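You operate a simulated robot arm through the tools that you are given. There is no shell and no other tool. Be economical: measure what you need, move in short steps, check, and stop when the job is done.

Carry out the task below with a simulated robot arm. There is one attempt and no reset: what you move stays moved.

TASK
Blow the dust off the black capsule and put it away.
Fine: it goes in the top coin drawer; lay it on the grey mat and press the bulb; shut the drawer after.

It is judged by the outcome, as a careful person would: the job done as asked, and still so three seconds after it is handed in. It fails if anything else is knocked over, pushed out of place, dropped, spilled or broken.

THE ROBOT
A 7-joint arm with a two-finger parallel gripper, fixed in place. Base frame: the origin is at the foot of the arm, x ahead of it, y to its left, z up; the work surface is at about z = 0.76. Lengths are in m, angles in degrees, forces in N, time in s.
With the tool pointing down near the work surface it reaches from about 0.3 to 0.7 m from the base axis. Its first joint turns from -66.0 to 66.0 degrees. Payload 1.57 kg.
Tool frame: the origin (TCP) lies between the finger pads and is the grasp point; the fingertips stand 0.03 m ahead of it; z points along the fingers, y is the line along which they close. The gripper opens to 0.11 m. The fingers are 0.024 m wide and 0.012 m thick; the gripper's body (0.048 by 0.112 m) begins 0.078 m behind the TCP.
Orientation is that of the tool frame in the base frame, as [roll, pitch, yaw] about the fixed x, y, z axes, in that order (R = Rz(yaw) Ry(pitch) Rx(roll)). With the fingers straight down and closing along the base's y, the tool's x points along the base's -x, its y along +y and its z along -z.

THE INTERFACE
- The arm moves only by the tool apply_moves. Its argument "increments" is text: rows parted by semicolons, each of 7 numbers parted by spaces: the closure, from 0 (fully open) to 1 (shut), then the shift along the base's x, y, z in units of 30 mm (1.0 is 30 mm), then the turn, a rotation vector about the base's x, y, z in units of 4 degrees (1.0 is 4 degrees). In form: hand dx dy dz ax ay az; .... A call has 1 to 12 rows; each row shifts and turns the commanded pose from where the row before left it. A call with a number of a shift or a turn outside -1 to 1 is refused whole. A row lasts 0.2 s, in which the tool goes at most 0.05 m and 8.6 degrees; a call with a longer step from one row to the next is refused whole, and so is a gripper value outside its range. A pose out of reach is approached as far as the arm can. The call stops where the force on the tool passes 70 N (or 10 N more than at its start, if that is more) or the arm is blocked; 0.2 s more then pass. The fingers move at their own pace (about 0.108 m/s each) and stop on an object; they squeeze with about 32 N. The grip force told is the motor's: it shows also when the fingers shut on nothing. Time passes only in rows, and 0.2 s behind the last, so rows that do not move let the fingers close. It gives the time, the measured TCP pose, the force on the tool (base axes), the opening and the grip force at its end, in the units of the frame above (readings bear some noise).
- Cameras (640 x 400 px; columns grow to the right, rows downward): "scene" is fixed at [0.1715, -0.3986, 1.3992]; the picture's right is [0.69, -0.72, 0.00], its down [-0.45, -0.43, -0.78] and it looks along [0.56, 0.54, -0.62] (base axes); focal length 337 px, centre (320, 200). "wrist" rides on the gripper at [-0.036, 0, -0.08] in the tool frame; the picture's right is [0.00, -1.00, 0.00], its down [0.97, 0.00, -0.24] and it looks along [0.24, 0.00, 0.97] (tool axes); focal length 218 px, centre (320, 200).
- camera(camera): a new picture of that camera. No time passes.
- point_at(camera, pixels): for up to 12 pixels [column, row] of the newest picture of that camera ("zoom" is the newest enlarged one), the place [x, y, z] in the base frame of the surface seen there, good to about 0.002 m. No time passes.
- zoom(camera, box): a new picture of the part [left, top, right, bottom] of that camera's present view, enlarged. No time passes.
- close_job(): hands the job in; it is judged then, once.

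Work in short steps. Measure before you move; look again where a grasp or a placing could have gone wrong, and mend it. You have 80 turns and 38 pictures in all, the two below and enlarged ones among them. Open the gripper and draw the arm clear of the work before you hand the job in, unless the task says otherwise; then end with one line.

The tools are called after ">>>" by a JSON object that holds its "fn" and its "kwargs". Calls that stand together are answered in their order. apply_moves: Moves the arm, as the interface text tells. Its arguments: {"type":"object","properties":{"increments":{"type":"string"}},"required":["increments"]} The other tools are called the same way: camera (camera) takes a picture; point_at (camera, pixels) gives the place of the surface under pixels of a picture; zoom (camera, box) takes an enlarged picture of a part of a camera's view; close_job () hands the job in.

At the start:

```text
t: 0.0
tcp_pos: [0.3752, 0.0664, 1.1123]
orientation: [180.0, -0.1, 180.0]
wrist_force: [0.2, 0.5, -0.3]
grip_width: 0.11
grip_force: 0.1
```

scene: 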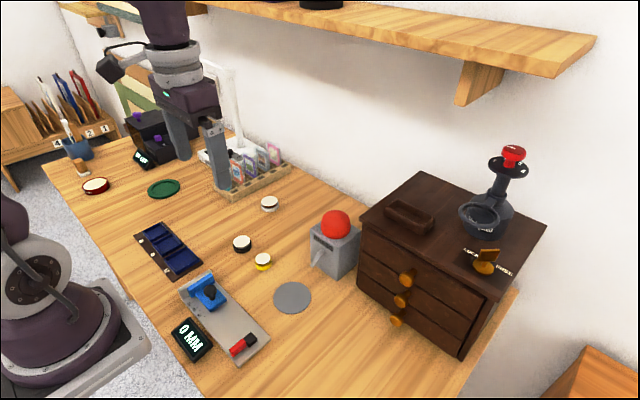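
wrist: 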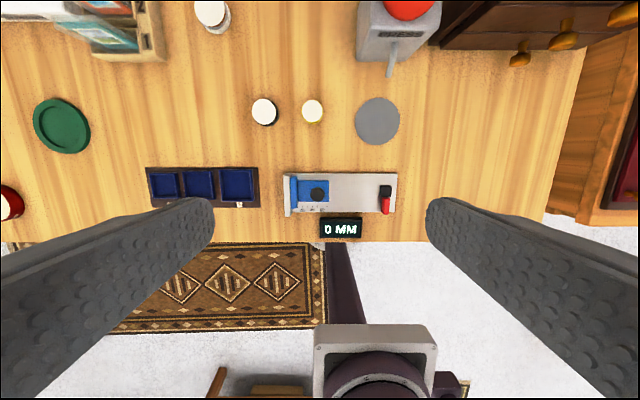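

The scene shows round capsules near (242,243), (262,261) and (269,203), the grey mat at (292,298), the red bulb at (336,225) and the drawer knobs near (406,278). I'll zoom in and measure them.

>>> {"fn": "zoom", "kwargs": {"camera": "scene", "box": [210, 180, 370, 320]}}

>>> {"fn": "zoom", "kwargs": {"camera": "scene", "box": [340, 140, 560, 370]}}

>>> {"fn": "point_at", "kwargs": {"camera": "scene", "pixels": [[242, 241], [262, 259], [269, 201], [292, 298], [335, 222], [316, 258], [408, 280], [403, 301], [397, 321], [360, 268], [464, 352], [420, 176]]}}

```text
2.86 times, centred on (290, 250) of scene
```

zoom: 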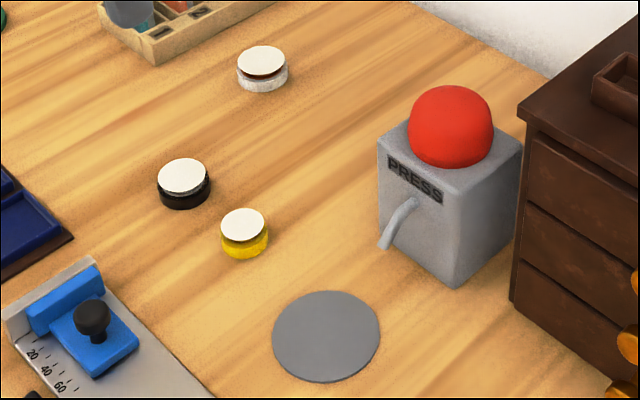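

```text
1.74 times, centred on (450, 255) of scene
```

zoom: 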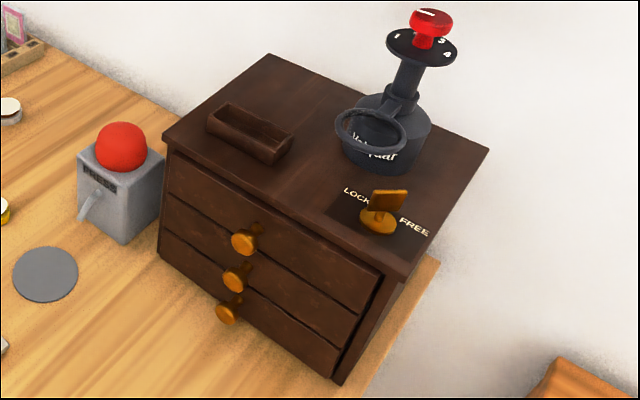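

```text
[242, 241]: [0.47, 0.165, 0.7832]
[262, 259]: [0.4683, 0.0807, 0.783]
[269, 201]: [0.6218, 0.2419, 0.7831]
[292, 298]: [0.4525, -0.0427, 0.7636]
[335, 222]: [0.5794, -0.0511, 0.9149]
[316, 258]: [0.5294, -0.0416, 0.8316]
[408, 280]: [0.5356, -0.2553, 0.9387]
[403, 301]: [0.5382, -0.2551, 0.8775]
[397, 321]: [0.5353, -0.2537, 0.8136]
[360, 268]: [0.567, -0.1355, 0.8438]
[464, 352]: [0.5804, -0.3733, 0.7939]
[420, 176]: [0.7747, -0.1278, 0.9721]
```

A latch on the cabinet top is marked LOCK/FREE. I'll look closely at it, the knobs and the top's edges.

>>> {"fn": "zoom", "kwargs": {"camera": "scene", "box": [440, 230, 530, 286]}}

>>> {"fn": "point_at", "kwargs": {"camera": "scene", "pixels": [[487, 255], [487, 267], [480, 252], [497, 252], [466, 250], [502, 270], [480, 222], [407, 218], [440, 227], [388, 208], [500, 290], [362, 222]]}}

>>> {"fn": "zoom", "kwargs": {"camera": "scene", "box": [350, 220, 480, 360]}}

```text
7.11 times, centred on (485, 258) of scene
```

zoom: 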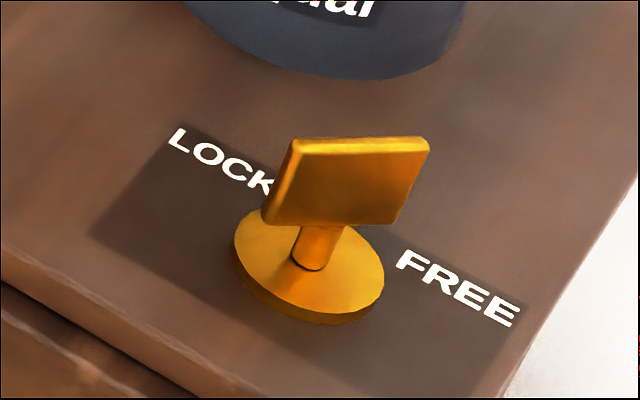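

```text
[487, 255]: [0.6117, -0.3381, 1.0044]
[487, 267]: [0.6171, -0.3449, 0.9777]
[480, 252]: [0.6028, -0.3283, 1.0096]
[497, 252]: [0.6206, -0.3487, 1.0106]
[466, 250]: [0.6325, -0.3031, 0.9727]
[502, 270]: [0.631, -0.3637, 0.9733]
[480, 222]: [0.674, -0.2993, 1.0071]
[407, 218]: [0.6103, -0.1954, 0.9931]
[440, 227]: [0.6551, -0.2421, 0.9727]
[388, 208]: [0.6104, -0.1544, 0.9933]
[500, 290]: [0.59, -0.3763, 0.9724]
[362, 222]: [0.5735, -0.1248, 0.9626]
```

```text
2.86 times, centred on (415, 290) of scene
```

zoom: 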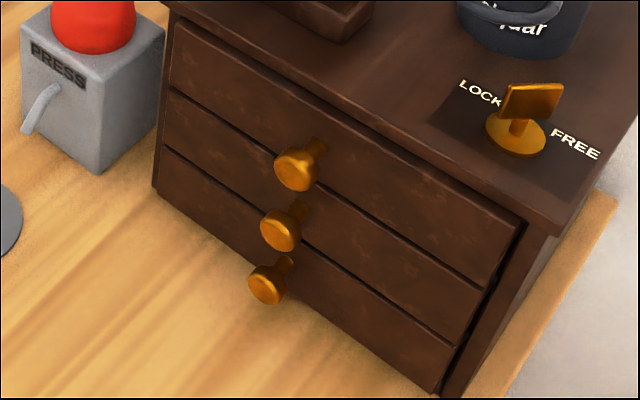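

The key plate seems aligned towards FREE. I'll measure its corners to be sure.

>>> {"fn": "zoom", "kwargs": {"camera": "scene", "box": [440, 230, 530, 286]}}

>>> {"fn": "point_at", "kwargs": {"camera": "zoom", "pixels": [[268, 215], [392, 218], [298, 146], [424, 146], [308, 265], [240, 255], [378, 285], [310, 312], [270, 185], [440, 262], [500, 315], [180, 140]]}}

>>> {"fn": "camera", "kwargs": {"camera": "wrist"}}

```text
7.11 times, centred on (485, 258) of scene
```

zoom: 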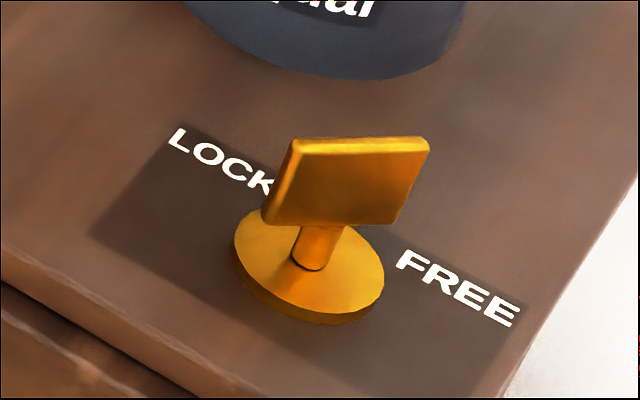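

```text
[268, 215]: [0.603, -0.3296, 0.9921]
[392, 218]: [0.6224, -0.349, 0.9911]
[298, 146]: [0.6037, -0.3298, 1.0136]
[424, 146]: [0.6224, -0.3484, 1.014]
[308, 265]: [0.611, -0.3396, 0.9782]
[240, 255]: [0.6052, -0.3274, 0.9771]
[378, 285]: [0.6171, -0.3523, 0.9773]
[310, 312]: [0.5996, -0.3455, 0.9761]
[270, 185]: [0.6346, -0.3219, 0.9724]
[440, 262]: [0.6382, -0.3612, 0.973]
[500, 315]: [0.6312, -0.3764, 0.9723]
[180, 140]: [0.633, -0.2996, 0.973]
```

```text
30 pictures are left
```

wrist: 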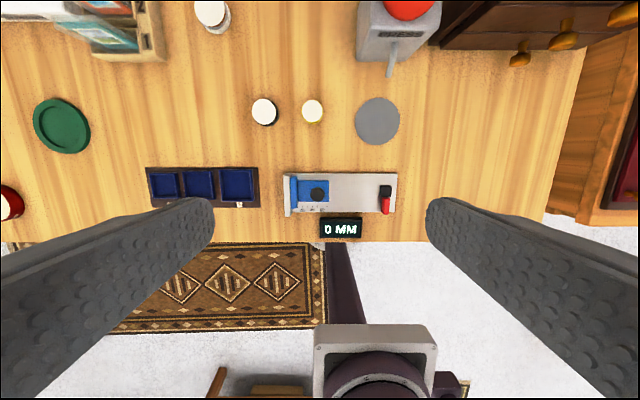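

The key is aligned with FREE (corners (0.603,-0.330) to (0.622,-0.349)), so the drawer should slide. Next I measure the capsule, mat and nozzle precisely.

>>> {"fn": "zoom", "kwargs": {"camera": "scene", "box": [220, 220, 340, 320]}}

>>> {"fn": "point_at", "kwargs": {"camera": "wrist", "pixels": [[252, 111], [275, 111], [263, 99], [263, 122], [355, 121], [399, 121], [377, 98], [377, 144], [302, 111], [392, 72], [390, 40], [408, 8]]}}

```text
4.00 times, centred on (280, 270) of scene
```

zoom: 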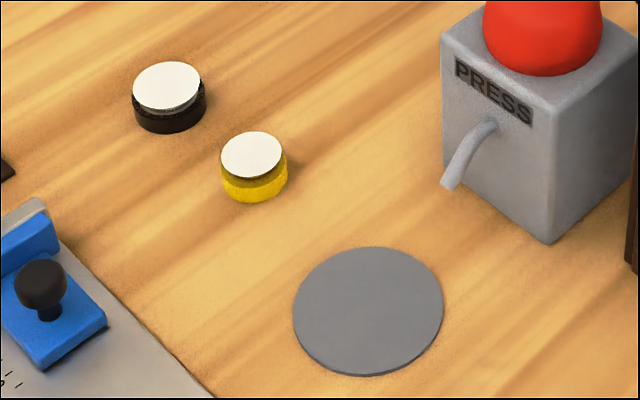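

```text
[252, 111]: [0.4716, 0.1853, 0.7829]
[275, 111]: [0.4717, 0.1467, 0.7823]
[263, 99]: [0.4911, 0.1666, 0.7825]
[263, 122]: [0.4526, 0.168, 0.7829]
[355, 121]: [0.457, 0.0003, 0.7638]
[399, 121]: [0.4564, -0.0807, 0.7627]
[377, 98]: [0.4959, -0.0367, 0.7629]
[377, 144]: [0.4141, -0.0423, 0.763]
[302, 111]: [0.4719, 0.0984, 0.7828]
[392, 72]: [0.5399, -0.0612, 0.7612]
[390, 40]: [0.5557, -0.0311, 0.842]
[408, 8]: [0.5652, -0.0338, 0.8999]
```

Black capsule centre is (0.472, 0.166), radius about 0.021; mat centre is (0.456, -0.040). I move above the capsule with the fingers partly closed, to clear the yellow one.

>>> {"fn": "apply_moves", "kwargs": {"increments": "0.33 0.36 0.37 -0.97 0 0 0;0.33 0.36 0.37 -0.97 0 0 0;0.33 0.36 0.37 -0.97 0 0 0;0.33 0.36 0.37 -0.97 0 0 0;0.33 0.36 0.37 -0.97 0 0 0;0.33 0.36 0.37 -0.97 0 0 0;0.33 0.36 0.37 -0.97 0 0 0;0.33 0.36 0.37 -0.97 0 0 0;0.33 0.36 0.37 -0.97 0 0 0;0.33 0 0 0 0 0 0"}}

>>> {"fn": "camera", "kwargs": {"camera": "wrist"}}

```text
t: 2.2
tcp_pos: [0.4727, 0.1672, 0.8495]
orientation: [180.0, 0.1, 180.0]
wrist_force: [-0.1, 1.1, -0.1]
grip_width: 0.0736
grip_force: 0.1
```

```text
28 pictures are left
```

wrist: 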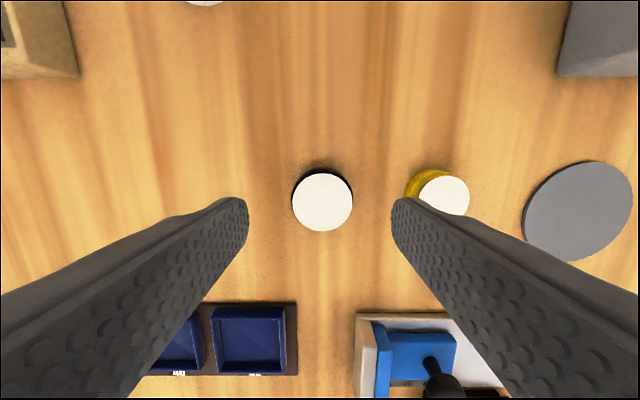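

The capsule is centred between the fingers and the right finger clears the yellow one. I lower to z≈0.796 and close.

>>> {"fn": "apply_moves", "kwargs": {"increments": "0.33 0 0 -0.6 0 0 0;0.33 0 0 -0.6 0 0 0;0.33 0 0 -0.58 0 0 0;0.33 0 0 0 0 0 0;1 0 0 0 0 0 0;1 0 0 0 0 0 0;1 0 0 0 0 0 0"}}

```text
t: 3.8
tcp_pos: [0.4737, 0.1666, 0.7978]
orientation: [179.9, 0.0, -179.9]
wrist_force: [-1.0, 0.2, 0.2]
grip_width: 0.0448
grip_force: 31.9
```

I hold it at a width of 0.045 m. I lift it and carry it over the mat.

>>> {"fn": "apply_moves", "kwargs": {"increments": "1 0 0 0.7 0 0 0;1 0 0 0.8 0 0 0;1 -0.08 -0.98 0 0 0 0;1 -0.08 -0.98 0 0 0 0;1 -0.08 -0.98 0 0 0 0;1 -0.08 -0.98 0 0 0 0;1 -0.08 -0.98 0 0 0 0;1 -0.08 -0.98 0 0 0 0;1 -0.08 -0.98 0 0 0 0;1 0 0 0 0 0 0"}}

>>> {"fn": "camera", "kwargs": {"camera": "wrist"}}

>>> {"fn": "camera", "kwargs": {"camera": "scene"}}

```text
t: 6.0
tcp_pos: [0.456, -0.0391, 0.8422]
orientation: [-179.9, 0.0, -180.0]
wrist_force: [-0.3, 0.0, -0.6]
grip_width: 0.0445
grip_force: 32.0
```

```text
27 pictures are left
```

wrist: 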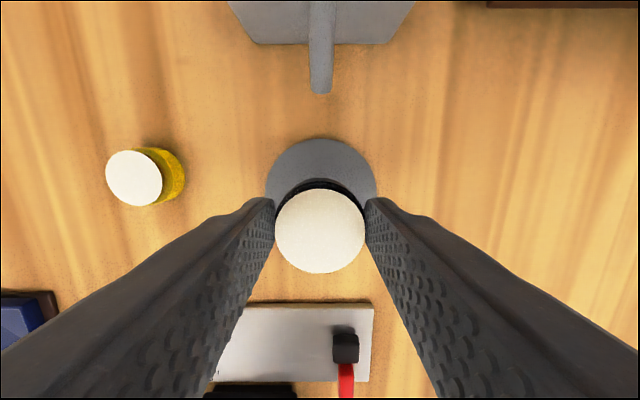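

```text
26 pictures are left
```

scene: 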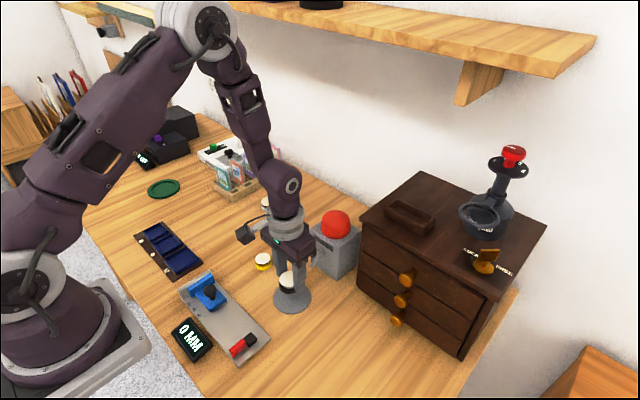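

Centred over the mat. I lower to z≈0.799, release and rise.

>>> {"fn": "apply_moves", "kwargs": {"increments": "1 0 0 -0.5 0 0 0;1 0 0 -0.5 0 0 0;1 0 0 -0.43 0 0 0;1 0 0 0 0 0 0;0.3 0 0 0 0 0 0;0.3 0 0 0 0 0 0;0.3 0 0 0 0 0 0;0.3 0 0 0.8 0 0 0;0.3 0 0 1 0 0 0;0.3 0 0 1 0 0 0;0.3 0 0 1 0 0 0;0.3 0 0 1 0 0 0"}}

>>> {"fn": "camera", "kwargs": {"camera": "wrist"}}

```text
t: 8.6
tcp_pos: [0.4561, -0.0372, 0.9444]
orientation: [180.0, -0.1, 180.0]
wrist_force: [-0.2, -0.2, 0.3]
grip_width: 0.0771
grip_force: 0.1
```

```text
25 pictures are left
```

wrist: 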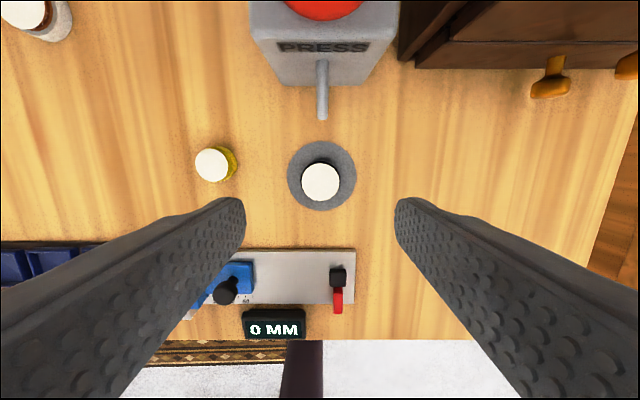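

The capsule is on the mat. I shut the fingers, rise and move towards the bulb to measure its top.

>>> {"fn": "apply_moves", "kwargs": {"increments": "1 0 0 1 0 0 0;1 0 0 1 0 0 0;1 0 0 1 0 0 0;1 1 0 0.5 0 0 0;1 1 0 0 0 0 0;1 0 0 0 0 0 0"}}

>>> {"fn": "camera", "kwargs": {"camera": "wrist"}}

```text
t: 10.0
tcp_pos: [0.5171, -0.037, 1.0477]
orientation: [-180.0, 0.0, -179.9]
wrist_force: [-0.2, -0.3, -0.2]
grip_width: 0.0
grip_force: 21.3
```

```text
24 pictures are left
```

wrist: 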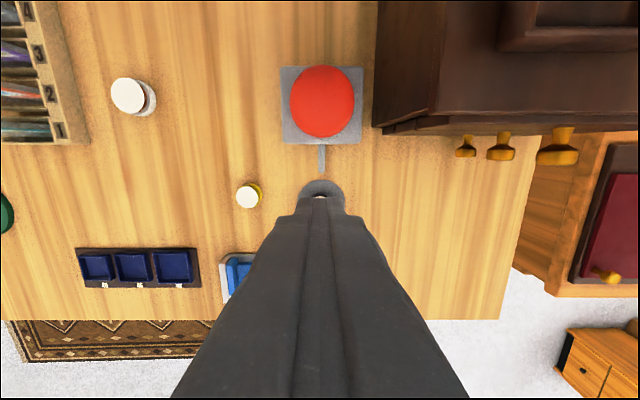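

>>> {"fn": "point_at", "kwargs": {"camera": "wrist", "pixels": [[321, 100], [321, 70], [321, 133], [294, 100], [351, 100], [288, 75], [356, 75], [286, 135], [350, 135], [330, 95]]}}

```text
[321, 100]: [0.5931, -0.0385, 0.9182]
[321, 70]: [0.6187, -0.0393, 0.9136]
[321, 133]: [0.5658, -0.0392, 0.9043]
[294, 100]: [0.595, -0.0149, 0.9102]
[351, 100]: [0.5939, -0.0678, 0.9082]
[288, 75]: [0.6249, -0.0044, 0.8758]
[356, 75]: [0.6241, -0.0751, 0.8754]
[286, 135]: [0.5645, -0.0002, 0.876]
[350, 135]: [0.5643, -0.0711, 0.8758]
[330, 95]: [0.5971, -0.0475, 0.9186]
```

Bulb centre is (0.595,-0.040), top 0.918. I move over it and come down close to touching.

>>> {"fn": "apply_moves", "kwargs": {"increments": "1 0.9 -0.1 0 0 0 0;1 0.9 0 0 0 0 0;1 0.8 0 0 0 0 0;1 0 0 -0.8 0 0 0;1 0 0 -0.8 0 0 0;1 0 0 -0.8 0 0 0;1 0 0 -0.7 0 0 0;1 0 0 -0.3 0 0 0;1 0 0 -0.3 0 0 0"}}

```text
t: 12.0
tcp_pos: [0.5943, -0.0413, 0.9375]
orientation: [180.0, 0.0, 179.9]
wrist_force: [-2.2, -0.2, 3.4]
grip_width: 0.0001
grip_force: 21.6
```

Contact is light (3.4 N). I press further in small steps.

>>> {"fn": "apply_moves", "kwargs": {"increments": "1 0 0 -0.2 0 0 0;1 0 0 -0.2 0 0 0;1 0 0 -0.2 0 0 0;1 0 0 0 0 0 0"}}

>>> {"fn": "zoom", "kwargs": {"camera": "scene", "box": [220, 180, 380, 320]}}

```text
t: 12.8
tcp_pos: [0.5952, -0.042, 0.9295]
orientation: [-179.9, 0.7, -180.0]
wrist_force: [-13.6, 1.9, 34.8]
grip_width: 0.0
grip_force: 21.6
stopped in row 4: the force on the tool passed its limit (the readings are from after the stop); the commanded pose is now the measured one
```

```text
2.86 times, centred on (300, 250) of scene
```

zoom: 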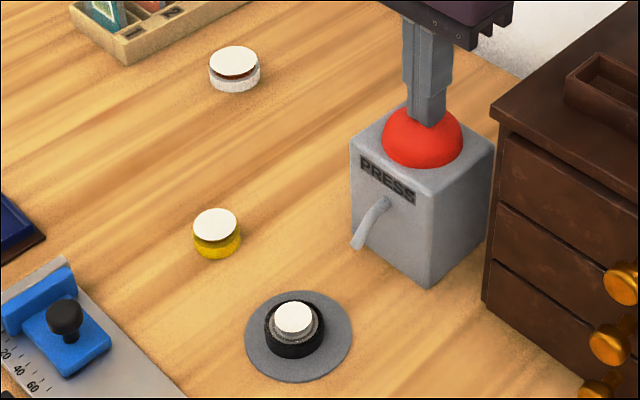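

The press bottomed out hard. I release it and inspect the capsule.

>>> {"fn": "apply_moves", "kwargs": {"increments": "1 0 0 0.5 0 0 0;1 0 0 1 0 0 0;1 0 0 1 0 0 0;1 0 0 0 0 0 0"}}

>>> {"fn": "zoom", "kwargs": {"camera": "scene", "box": [262, 270, 322, 320]}}

>>> {"fn": "zoom", "kwargs": {"camera": "scene", "box": [245, 190, 305, 280]}}

```text
t: 13.8
tcp_pos: [0.5945, -0.0412, 1.0002]
orientation: [-179.9, 0.2, 179.9]
wrist_force: [-0.2, -0.1, -0.2]
grip_width: 0.0
grip_force: 21.1
```

```text
8.00 times, centred on (292, 295) of scene
```

zoom: 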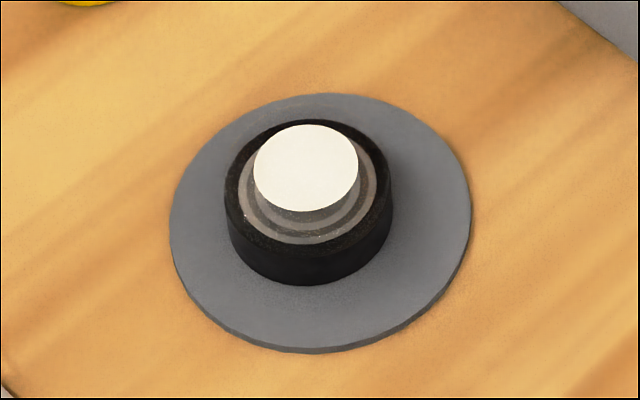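

```text
4.44 times, centred on (275, 235) of scene
```

zoom: 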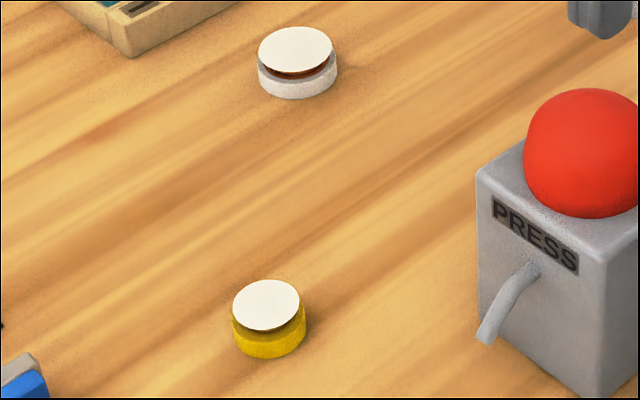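

The white dust layer shrank visibly but isn't gone, so I press again and hold a little.

>>> {"fn": "apply_moves", "kwargs": {"increments": "1 0 0 -0.9 0 0 0;1 0 0 -0.9 0 0 0;1 0 0 -0.3 0 0 0;1 0 0 -0.15 0 0 0;1 0 0 -0.1 0 0 0;1 0 0 0 0 0 0;1 0 0 0 0 0 0"}}

>>> {"fn": "zoom", "kwargs": {"camera": "scene", "box": [262, 270, 322, 320]}}

```text
t: 15.4
tcp_pos: [0.595, -0.0411, 0.9305]
orientation: [-179.8, 0.4, 180.0]
wrist_force: [-3.1, 0.7, 8.5]
grip_width: 0.0002
grip_force: 21.9
```

```text
8.00 times, centred on (292, 295) of scene
```

zoom: 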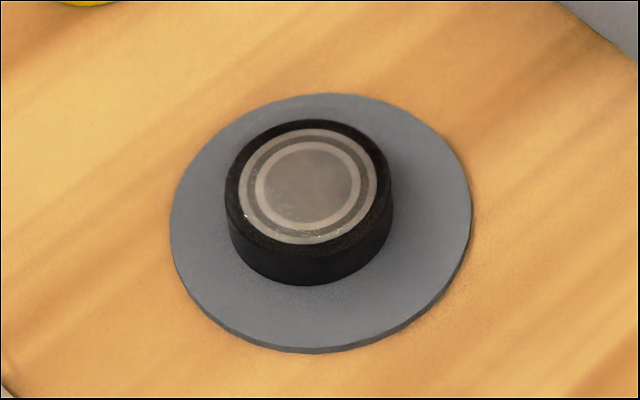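

The dust is gone. I rise and move over the top drawer's knob.

>>> {"fn": "apply_moves", "kwargs": {"increments": "1 0 0 1 0 0 0;1 0 0 1 0 0 0;1 0 0 1 0 0 0;1 0 0 1 0 0 0;0.4 -0.9 -0.5 0 0 0 0;0.4 -0.9 -0.95 0 0 0 0;0.4 0 -0.95 0 0 0 0;0.4 0 -0.95 0 0 0 0;0.4 0 -0.95 0 0 0 0;0.4 0 -0.95 0 0 0 0;0.4 0 -0.95 0 0 0 0;0.4 0 -0.95 0 0 0 0"}}

>>> {"fn": "camera", "kwargs": {"camera": "wrist"}}

>>> {"fn": "zoom", "kwargs": {"camera": "scene", "box": [370, 240, 450, 340]}}

```text
t: 18.0
tcp_pos: [0.5418, -0.2585, 1.0498]
orientation: [-180.0, 0.3, -180.0]
wrist_force: [0.4, 0.4, -0.3]
grip_width: 0.0661
grip_force: 0.1
```

```text
19 pictures are left
```

wrist: 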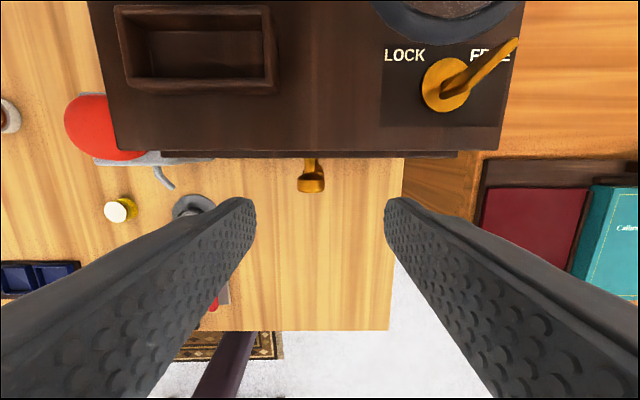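

```text
4.00 times, centred on (410, 290) of scene
```

zoom: 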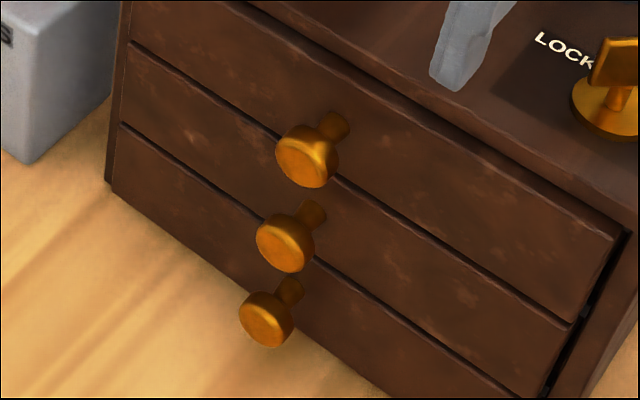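

The key points to FREE. I measure the top knob.

>>> {"fn": "point_at", "kwargs": {"camera": "wrist", "pixels": [[311, 183], [299, 183], [323, 183], [311, 191], [311, 174], [312, 163], [311, 157], [250, 152]]}}

>>> {"fn": "point_at", "kwargs": {"camera": "zoom", "pixels": [[305, 162], [283, 155], [325, 175], [320, 135], [335, 125], [285, 250]]}}

```text
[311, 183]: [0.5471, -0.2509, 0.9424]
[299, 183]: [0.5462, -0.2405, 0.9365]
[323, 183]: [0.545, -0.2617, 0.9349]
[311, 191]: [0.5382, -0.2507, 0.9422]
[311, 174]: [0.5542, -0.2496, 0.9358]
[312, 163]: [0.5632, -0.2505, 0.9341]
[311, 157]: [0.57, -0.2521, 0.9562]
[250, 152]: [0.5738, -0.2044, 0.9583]
```

```text
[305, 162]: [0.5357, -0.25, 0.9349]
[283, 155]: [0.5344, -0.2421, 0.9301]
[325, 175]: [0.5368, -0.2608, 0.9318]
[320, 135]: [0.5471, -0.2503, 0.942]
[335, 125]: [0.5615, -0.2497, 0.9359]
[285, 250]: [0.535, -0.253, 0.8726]
```

Top knob centre is about (0.542,-0.251,0.930). I come down to it and grip.

>>> {"fn": "apply_moves", "kwargs": {"increments": "0.4 0.1 0.25 0 0 0 0;0.4 0 0 -0.9 0 0 0;0.4 0 0 -0.9 0 0 0;0.4 0 0 -0.9 0 0 0;0.4 0 0 -0.7 0 0 0;0.4 0 0 -0.5 0 0 0;0.4 0 0 0 0 0 0;1 0 0 0 0 0 0;1 0 0 0 0 0 0;1 0 0 0 0 0 0"}}

```text
t: 20.2
tcp_pos: [0.5439, -0.2493, 0.9319]
orientation: [-179.9, 0.3, 179.9]
wrist_force: [0.8, -8.3, -8.0]
grip_width: 0.0254
grip_force: 36.9
```

Gripped at 0.025 m. I pull gently along -x.

>>> {"fn": "apply_moves", "kwargs": {"increments": "1 -0.25 0 0 0 0 0;1 -0.25 0 0 0 0 0;1 -0.25 0 0 0 0 0;1 -0.25 0 0 0 0 0;1 0 0 0 0 0 0"}}

>>> {"fn": "zoom", "kwargs": {"camera": "scene", "box": [330, 160, 530, 370]}}

```text
t: 21.4
tcp_pos: [0.5143, -0.2501, 0.9326]
orientation: [179.9, 0.3, 179.9]
wrist_force: [-0.4, -12.5, -8.8]
grip_width: 0.0253
grip_force: 36.7
```

```text
1.90 times, centred on (430, 265) of scene
```

zoom: 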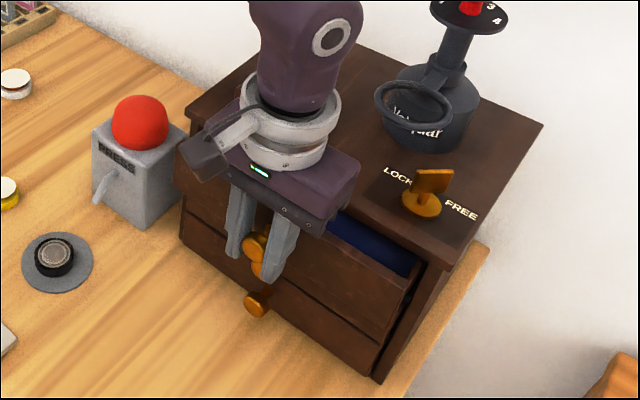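

The drawer slides out. I pull another 0.08 m.

>>> {"fn": "apply_moves", "kwargs": {"increments": "1 -0.35 0 0 0 0 0;1 -0.35 0 0 0 0 0;1 -0.35 0 0 0 0 0;1 -0.35 0 0 0 0 0;1 -0.35 0 0 0 0 0;1 -0.35 0 0 0 0 0;1 -0.35 0 0 0 0 0;1 -0.25 0 0 0 0 0;1 0 0 0 0 0 0"}}

>>> {"fn": "zoom", "kwargs": {"camera": "scene", "box": [330, 160, 530, 370]}}

```text
t: 23.4
tcp_pos: [0.432, -0.2497, 0.9338]
orientation: [-179.9, 0.2, 179.9]
wrist_force: [-0.2, -19.1, -14.1]
grip_width: 0.0258
grip_force: 37.2
```

```text
1.90 times, centred on (430, 265) of scene
```

zoom: 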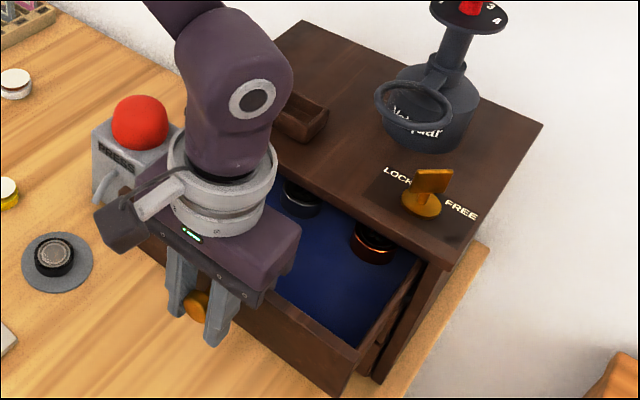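

The drawer is open about 0.11 m, with two capsules at the back and free room in front. I release, rise and look inside.

>>> {"fn": "apply_moves", "kwargs": {"increments": "0.4 0 0 0 0 0 0;0.4 0 0 0 0 0 0;0.4 0 0 0.9 0 0 0;0.4 0 0 0.9 0 0 0;0.4 0 0 0.9 0 0 0;0.4 0 0 0.9 0 0 0;0.4 0 0 0.4 0 0 0;0.4 0 0 0 0 0 0"}}

>>> {"fn": "camera", "kwargs": {"camera": "wrist"}}

```text
t: 25.2
tcp_pos: [0.4347, -0.2489, 1.0523]
orientation: [-179.9, 0.3, -180.0]
wrist_force: [-0.1, -0.4, 0.7]
grip_width: 0.0661
grip_force: 0.0
```

```text
15 pictures are left
```

wrist: 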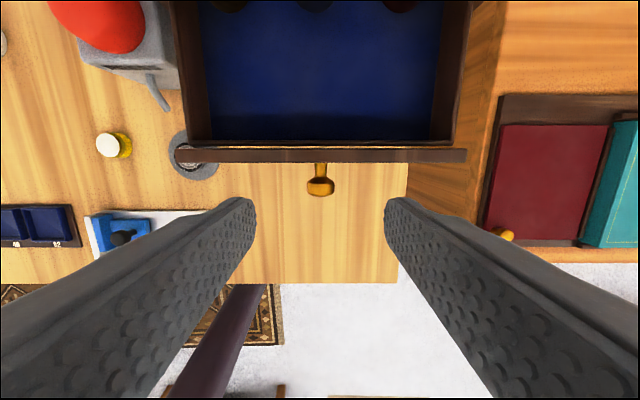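

I measure the drawer's inside.

>>> {"fn": "point_at", "kwargs": {"camera": "wrist", "pixels": [[321, 60], [321, 130], [215, 130], [430, 130], [321, 144], [321, 155], [315, 8], [231, 8], [400, 8], [195, 80], [450, 80], [180, 155]]}}

```text
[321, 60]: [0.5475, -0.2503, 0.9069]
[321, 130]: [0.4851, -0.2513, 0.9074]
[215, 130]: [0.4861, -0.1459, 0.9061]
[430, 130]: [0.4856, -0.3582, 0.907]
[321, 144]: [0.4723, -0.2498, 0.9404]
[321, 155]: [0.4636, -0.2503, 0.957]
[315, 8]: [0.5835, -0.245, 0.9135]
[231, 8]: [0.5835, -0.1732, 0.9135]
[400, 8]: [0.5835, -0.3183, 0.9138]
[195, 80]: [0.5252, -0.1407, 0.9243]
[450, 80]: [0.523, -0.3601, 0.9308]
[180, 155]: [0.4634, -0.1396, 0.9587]
```

Floor is z 0.907 with free space around (0.515,-0.25). I go back over the mat for the capsule.

>>> {"fn": "apply_moves", "kwargs": {"increments": "0.4 0.09 0.88 0 0 0 0;0.4 0.09 0.88 0 0 0 0;0.4 0.09 0.88 0 0 0 0;0.4 0.09 0.88 0 0 0 0;0.4 0.09 0.88 0 0 0 0;0.4 0.09 0.88 0 0 0 0;0.4 0.09 0.88 0 0 0 0;0.4 0.09 0.88 0 0 0 0;0.4 0 0 -1 0 0 0;0.4 0 0 -1 0 0 0;0.4 0 0 -1 0 0 0;0.4 0 0 -1 0 0 0"}}

>>> {"fn": "apply_moves", "kwargs": {"increments": "0.4 0 0 -1 0 0 0;0.4 0 0 -0.8 0 0 0;0.4 0 0 0 0 0 0"}}

>>> {"fn": "camera", "kwargs": {"camera": "wrist"}}

```text
t: 27.8
tcp_pos: [0.4538, -0.037, 0.9325]
orientation: [-179.9, 0.2, -180.0]
wrist_force: [-0.3, 0.2, 0.3]
grip_width: 0.0661
grip_force: 0.0
```

```text
t: 28.6
tcp_pos: [0.456, -0.0387, 0.8789]
orientation: [-179.9, 0.3, 180.0]
wrist_force: [0.3, 0.3, 0.6]
grip_width: 0.0662
grip_force: 0.1
```

```text
14 pictures are left
```

wrist: 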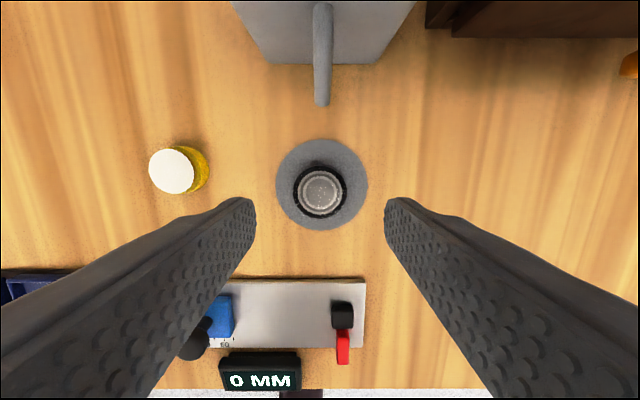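

Aligned. I lower, grip and lift.

>>> {"fn": "apply_moves", "kwargs": {"increments": "0.4 0 0 -0.7 0 0 0;0.4 0 0 -0.7 0 0 0;0.4 0 0 -0.7 0 0 0;0.4 0 0 -0.58 0 0 0;0.4 0 0 0 0 0 0;1 0 0 0 0 0 0;1 0 0 0 0 0 0;1 0 0 0 0 0 0"}}

>>> {"fn": "apply_moves", "kwargs": {"increments": "1 0 0 0.7 0 0 0;1 0 0 1 0 0 0;1 0 0 1 0 0 0;1 0 0 1 0 0 0;1 0 0 1 0 0 0;1 0 0 1 0 0 0;1 0 0 1 0 0 0;1 0 0 1 0 0 0;1 0 0 0.5 0 0 0;1 0 0 0 0 0 0"}}

```text
t: 30.4
tcp_pos: [0.4548, -0.0382, 0.7972]
orientation: [-179.8, 0.4, -179.9]
wrist_force: [-0.1, -0.6, -0.6]
grip_width: 0.0447
grip_force: 31.7
```

```text
t: 32.6
tcp_pos: [0.4556, -0.039, 1.0448]
orientation: [-179.9, 0.3, 179.9]
wrist_force: [-0.3, 1.1, -0.2]
grip_width: 0.0445
grip_force: 31.8
```

Held. I carry it above the drawer.

>>> {"fn": "apply_moves", "kwargs": {"increments": "1 0.25 -0.88 0 0 0 0;1 0.25 -0.88 0 0 0 0;1 0.25 -0.88 0 0 0 0;1 0.25 -0.88 0 0 0 0;1 0.25 -0.88 0 0 0 0;1 0.25 -0.88 0 0 0 0;1 0.25 -0.88 0 0 0 0;1 0.24 -0.88 0 0 0 0;1 0 0 0 0 0 0"}}

>>> {"fn": "camera", "kwargs": {"camera": "wrist"}}

```text
t: 34.6
tcp_pos: [0.5148, -0.2495, 1.0442]
orientation: [180.0, 0.2, -180.0]
wrist_force: [0.2, -0.1, 0.0]
grip_width: 0.0448
grip_force: 32.0
```

```text
13 pictures are left
```

wrist: 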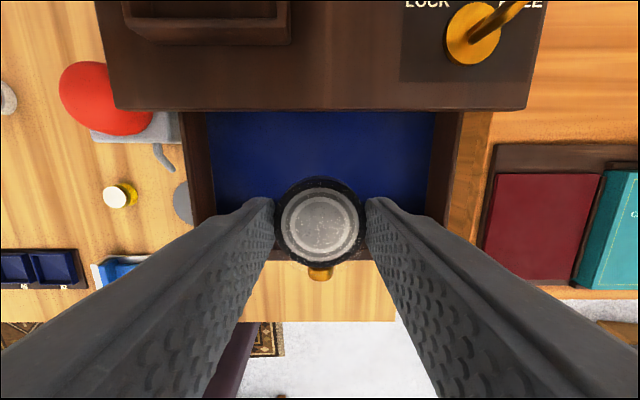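

It is over the drawer, clear of the front wall and the cabinet. I lower to z≈0.943, watching the force.

>>> {"fn": "apply_moves", "kwargs": {"increments": "1 0 0 -0.8 0 0 0;1 0 0 -0.8 0 0 0;1 0 0 -0.8 0 0 0;1 0 0 -0.5 0 0 0;1 0 0 -0.3 0 0 0;1 0 0 -0.13 0 0 0;1 0 0 0 0 0 0"}}

```text
t: 36.2
tcp_pos: [0.5163, -0.2495, 0.9425]
orientation: [-180.0, 0.2, 179.9]
wrist_force: [1.1, 0.2, 0.0]
grip_width: 0.0444
grip_force: 31.8
```

At floor level. I release and rise.

>>> {"fn": "apply_moves", "kwargs": {"increments": "0.4 0 0 0 0 0 0;0.4 0 0 0 0 0 0;0.4 0 0 0.5 0 0 0;0.4 0 0 0.9 0 0 0;0.4 0 0 0.9 0 0 0;0.4 0 0 0.9 0 0 0;0.4 0 0 0.4 0 0 0;0.4 -0.9 0 0 0 0 0;0.4 -0.9 0 0 0 0 0;0.4 -0.9 0 0 0 0 0;0.4 0 0 0 0 0 0"}}

>>> {"fn": "camera", "kwargs": {"camera": "wrist"}}

>>> {"fn": "zoom", "kwargs": {"camera": "scene", "box": [330, 160, 530, 370]}}

```text
t: 38.6
tcp_pos: [0.4336, -0.2486, 1.0514]
orientation: [-179.9, 0.3, 180.0]
wrist_force: [0.2, -0.4, -0.1]
grip_width: 0.0661
grip_force: 0.0
```

```text
12 pictures are left
```

wrist: 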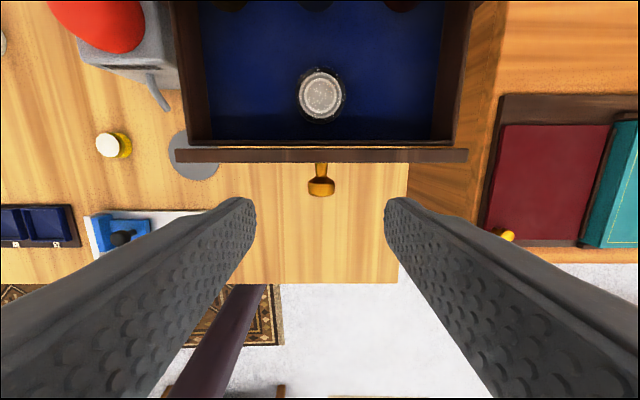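

```text
1.90 times, centred on (430, 265) of scene
```

zoom: 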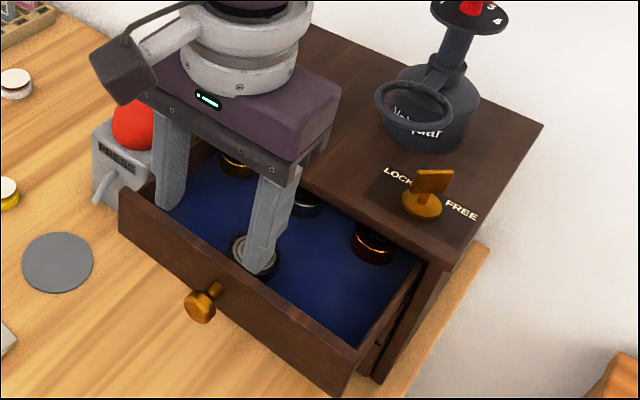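

The capsule lies flat in the drawer. I close the fingers, drop in front of the knob and push the drawer shut.

>>> {"fn": "apply_moves", "kwargs": {"increments": "1 -0.65 -0.05 0 0 0 0;1 -0.65 0 0 0 0 0;1 0 0 -0.9 0 0 0;1 0 0 -0.9 0 0 0;1 0 0 -0.9 0 0 0;1 0 0 -0.9 0 0 0;1 0 0 -0.4 0 0 0;1 0 0 0 0 0 0"}}

>>> {"fn": "zoom", "kwargs": {"camera": "scene", "box": [330, 160, 530, 370]}}

```text
t: 40.4
tcp_pos: [0.3935, -0.2508, 0.9336]
orientation: [-179.9, 0.3, -180.0]
wrist_force: [-0.4, -1.0, 0.8]
grip_width: 0.0
grip_force: 21.2
```

```text
1.90 times, centred on (430, 265) of scene
```

zoom: 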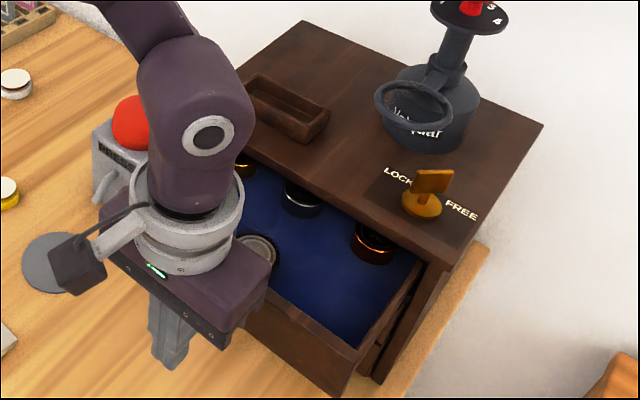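

Fingers are in front of the knob. I push slowly.

>>> {"fn": "apply_moves", "kwargs": {"increments": "1 0.25 0 0 0 0 0;1 0.25 0 0 0 0 0;1 0.25 0 0 0 0 0;1 0.25 0 0 0 0 0;1 0.25 0 0 0 0 0;1 0.25 0 0 0 0 0;1 0.25 0 0 0 0 0;1 0.25 0 0 0 0 0;1 0.25 0 0 0 0 0;1 0.25 0 0 0 0 0;1 0.25 0 0 0 0 0;1 0.25 0 0 0 0 0"}}

>>> {"fn": "apply_moves", "kwargs": {"increments": "1 0.25 0 0 0 0 0;1 0.25 0 0 0 0 0;1 0.25 0 0 0 0 0;1 0.25 0 0 0 0 0;1 0.2 0 0 0 0 0;1 0 0 0 0 0 0"}}

>>> {"fn": "zoom", "kwargs": {"camera": "scene", "box": [330, 160, 530, 370]}}

```text
t: 43.0
tcp_pos: [0.4836, -0.2501, 0.9308]
orientation: [-180.0, 0.2, -179.9]
wrist_force: [-1.5, -0.8, -0.2]
grip_width: 0.0
grip_force: 21.2
```

```text
t: 44.4
tcp_pos: [0.521, -0.2513, 0.9324]
orientation: [-179.9, 0.3, 180.0]
wrist_force: [-0.5, 0.0, -0.3]
grip_width: 0.0001
grip_force: 21.3
```

```text
1.90 times, centred on (430, 265) of scene
```

zoom: 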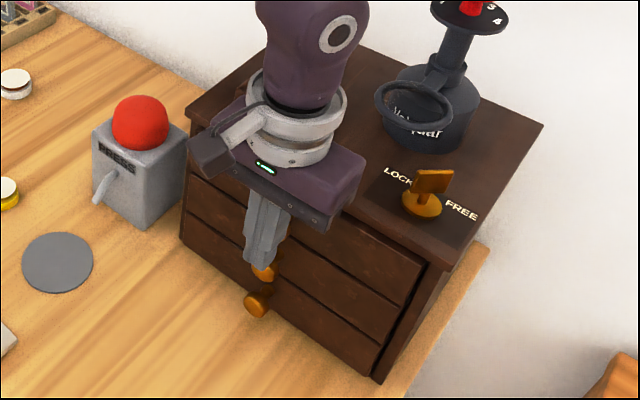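

Nearly shut with almost no force, so I push on until resistance is felt.

>>> {"fn": "apply_moves", "kwargs": {"increments": "1 0.1 0 0 0 0 0;1 0.1 0 0 0 0 0;1 0.1 0 0 0 0 0;1 0 0 0 0 0 0"}}

```text
t: 45.4
tcp_pos: [0.5238, -0.2512, 0.9319]
orientation: [179.8, -0.3, -180.0]
wrist_force: [-51.3, 6.1, 20.7]
grip_width: 0.0001
grip_force: 21.8
```

It's firmly against its stop. I back off, rise clear, open the gripper and check.

>>> {"fn": "apply_moves", "kwargs": {"increments": "1 -0.4 0 0 0 0 0;1 -0.9 0 0 0 0 0;1 -0.9 0 0 0 0 0;0.5 -0.9 0 0.9 0 0 0;0.3 -0.9 0.2 0.9 0 0 0;0 -0.5 0.9 0.9 0 0 0;0 0 0.9 0.9 0 0 0;0 0 0.9 0.9 0 0 0;0 0 0.9 0.5 0 0 0;0 0 0.9 0 0 0 0;0 0 0 0 0 0 0"}}

>>> {"fn": "camera", "kwargs": {"camera": "scene"}}

>>> {"fn": "zoom", "kwargs": {"camera": "scene", "box": [330, 160, 530, 370]}}

```text
t: 47.8
tcp_pos: [0.3929, -0.1097, 1.0818]
orientation: [-179.9, 0.3, -180.0]
wrist_force: [0.5, -0.2, -0.1]
grip_width: 0.1095
grip_force: 0.1
```

```text
8 pictures are left
```

scene: 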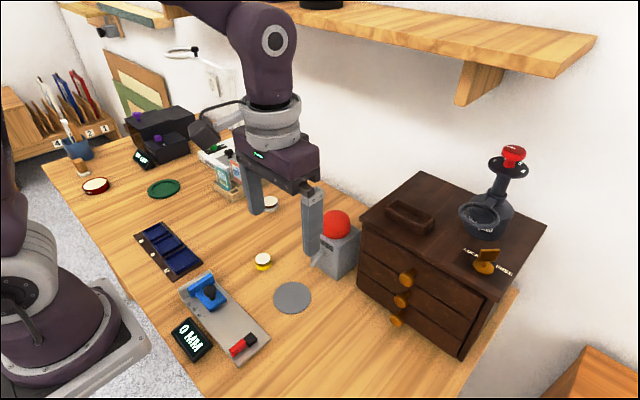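

```text
1.90 times, centred on (430, 265) of scene
```

zoom: 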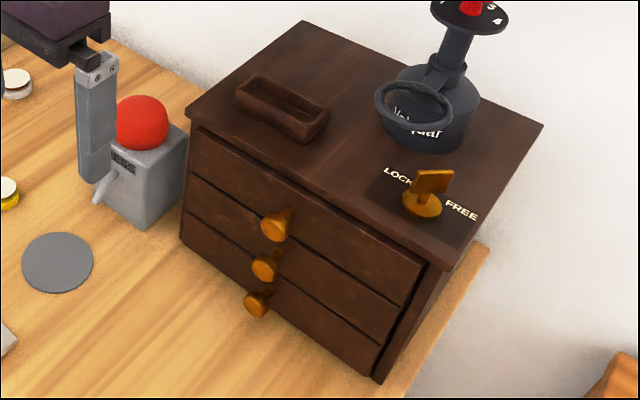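

The drawer is shut, everything else is in place and the arm is clear, so I hand the job in.

>>> {"fn": "close_job", "kwargs": {}}

```text
The job is handed in.
```

The black capsule is dusted and put away in the top coin drawer, and the drawer is shut; it took two presses of the bulb to clear all the dust.
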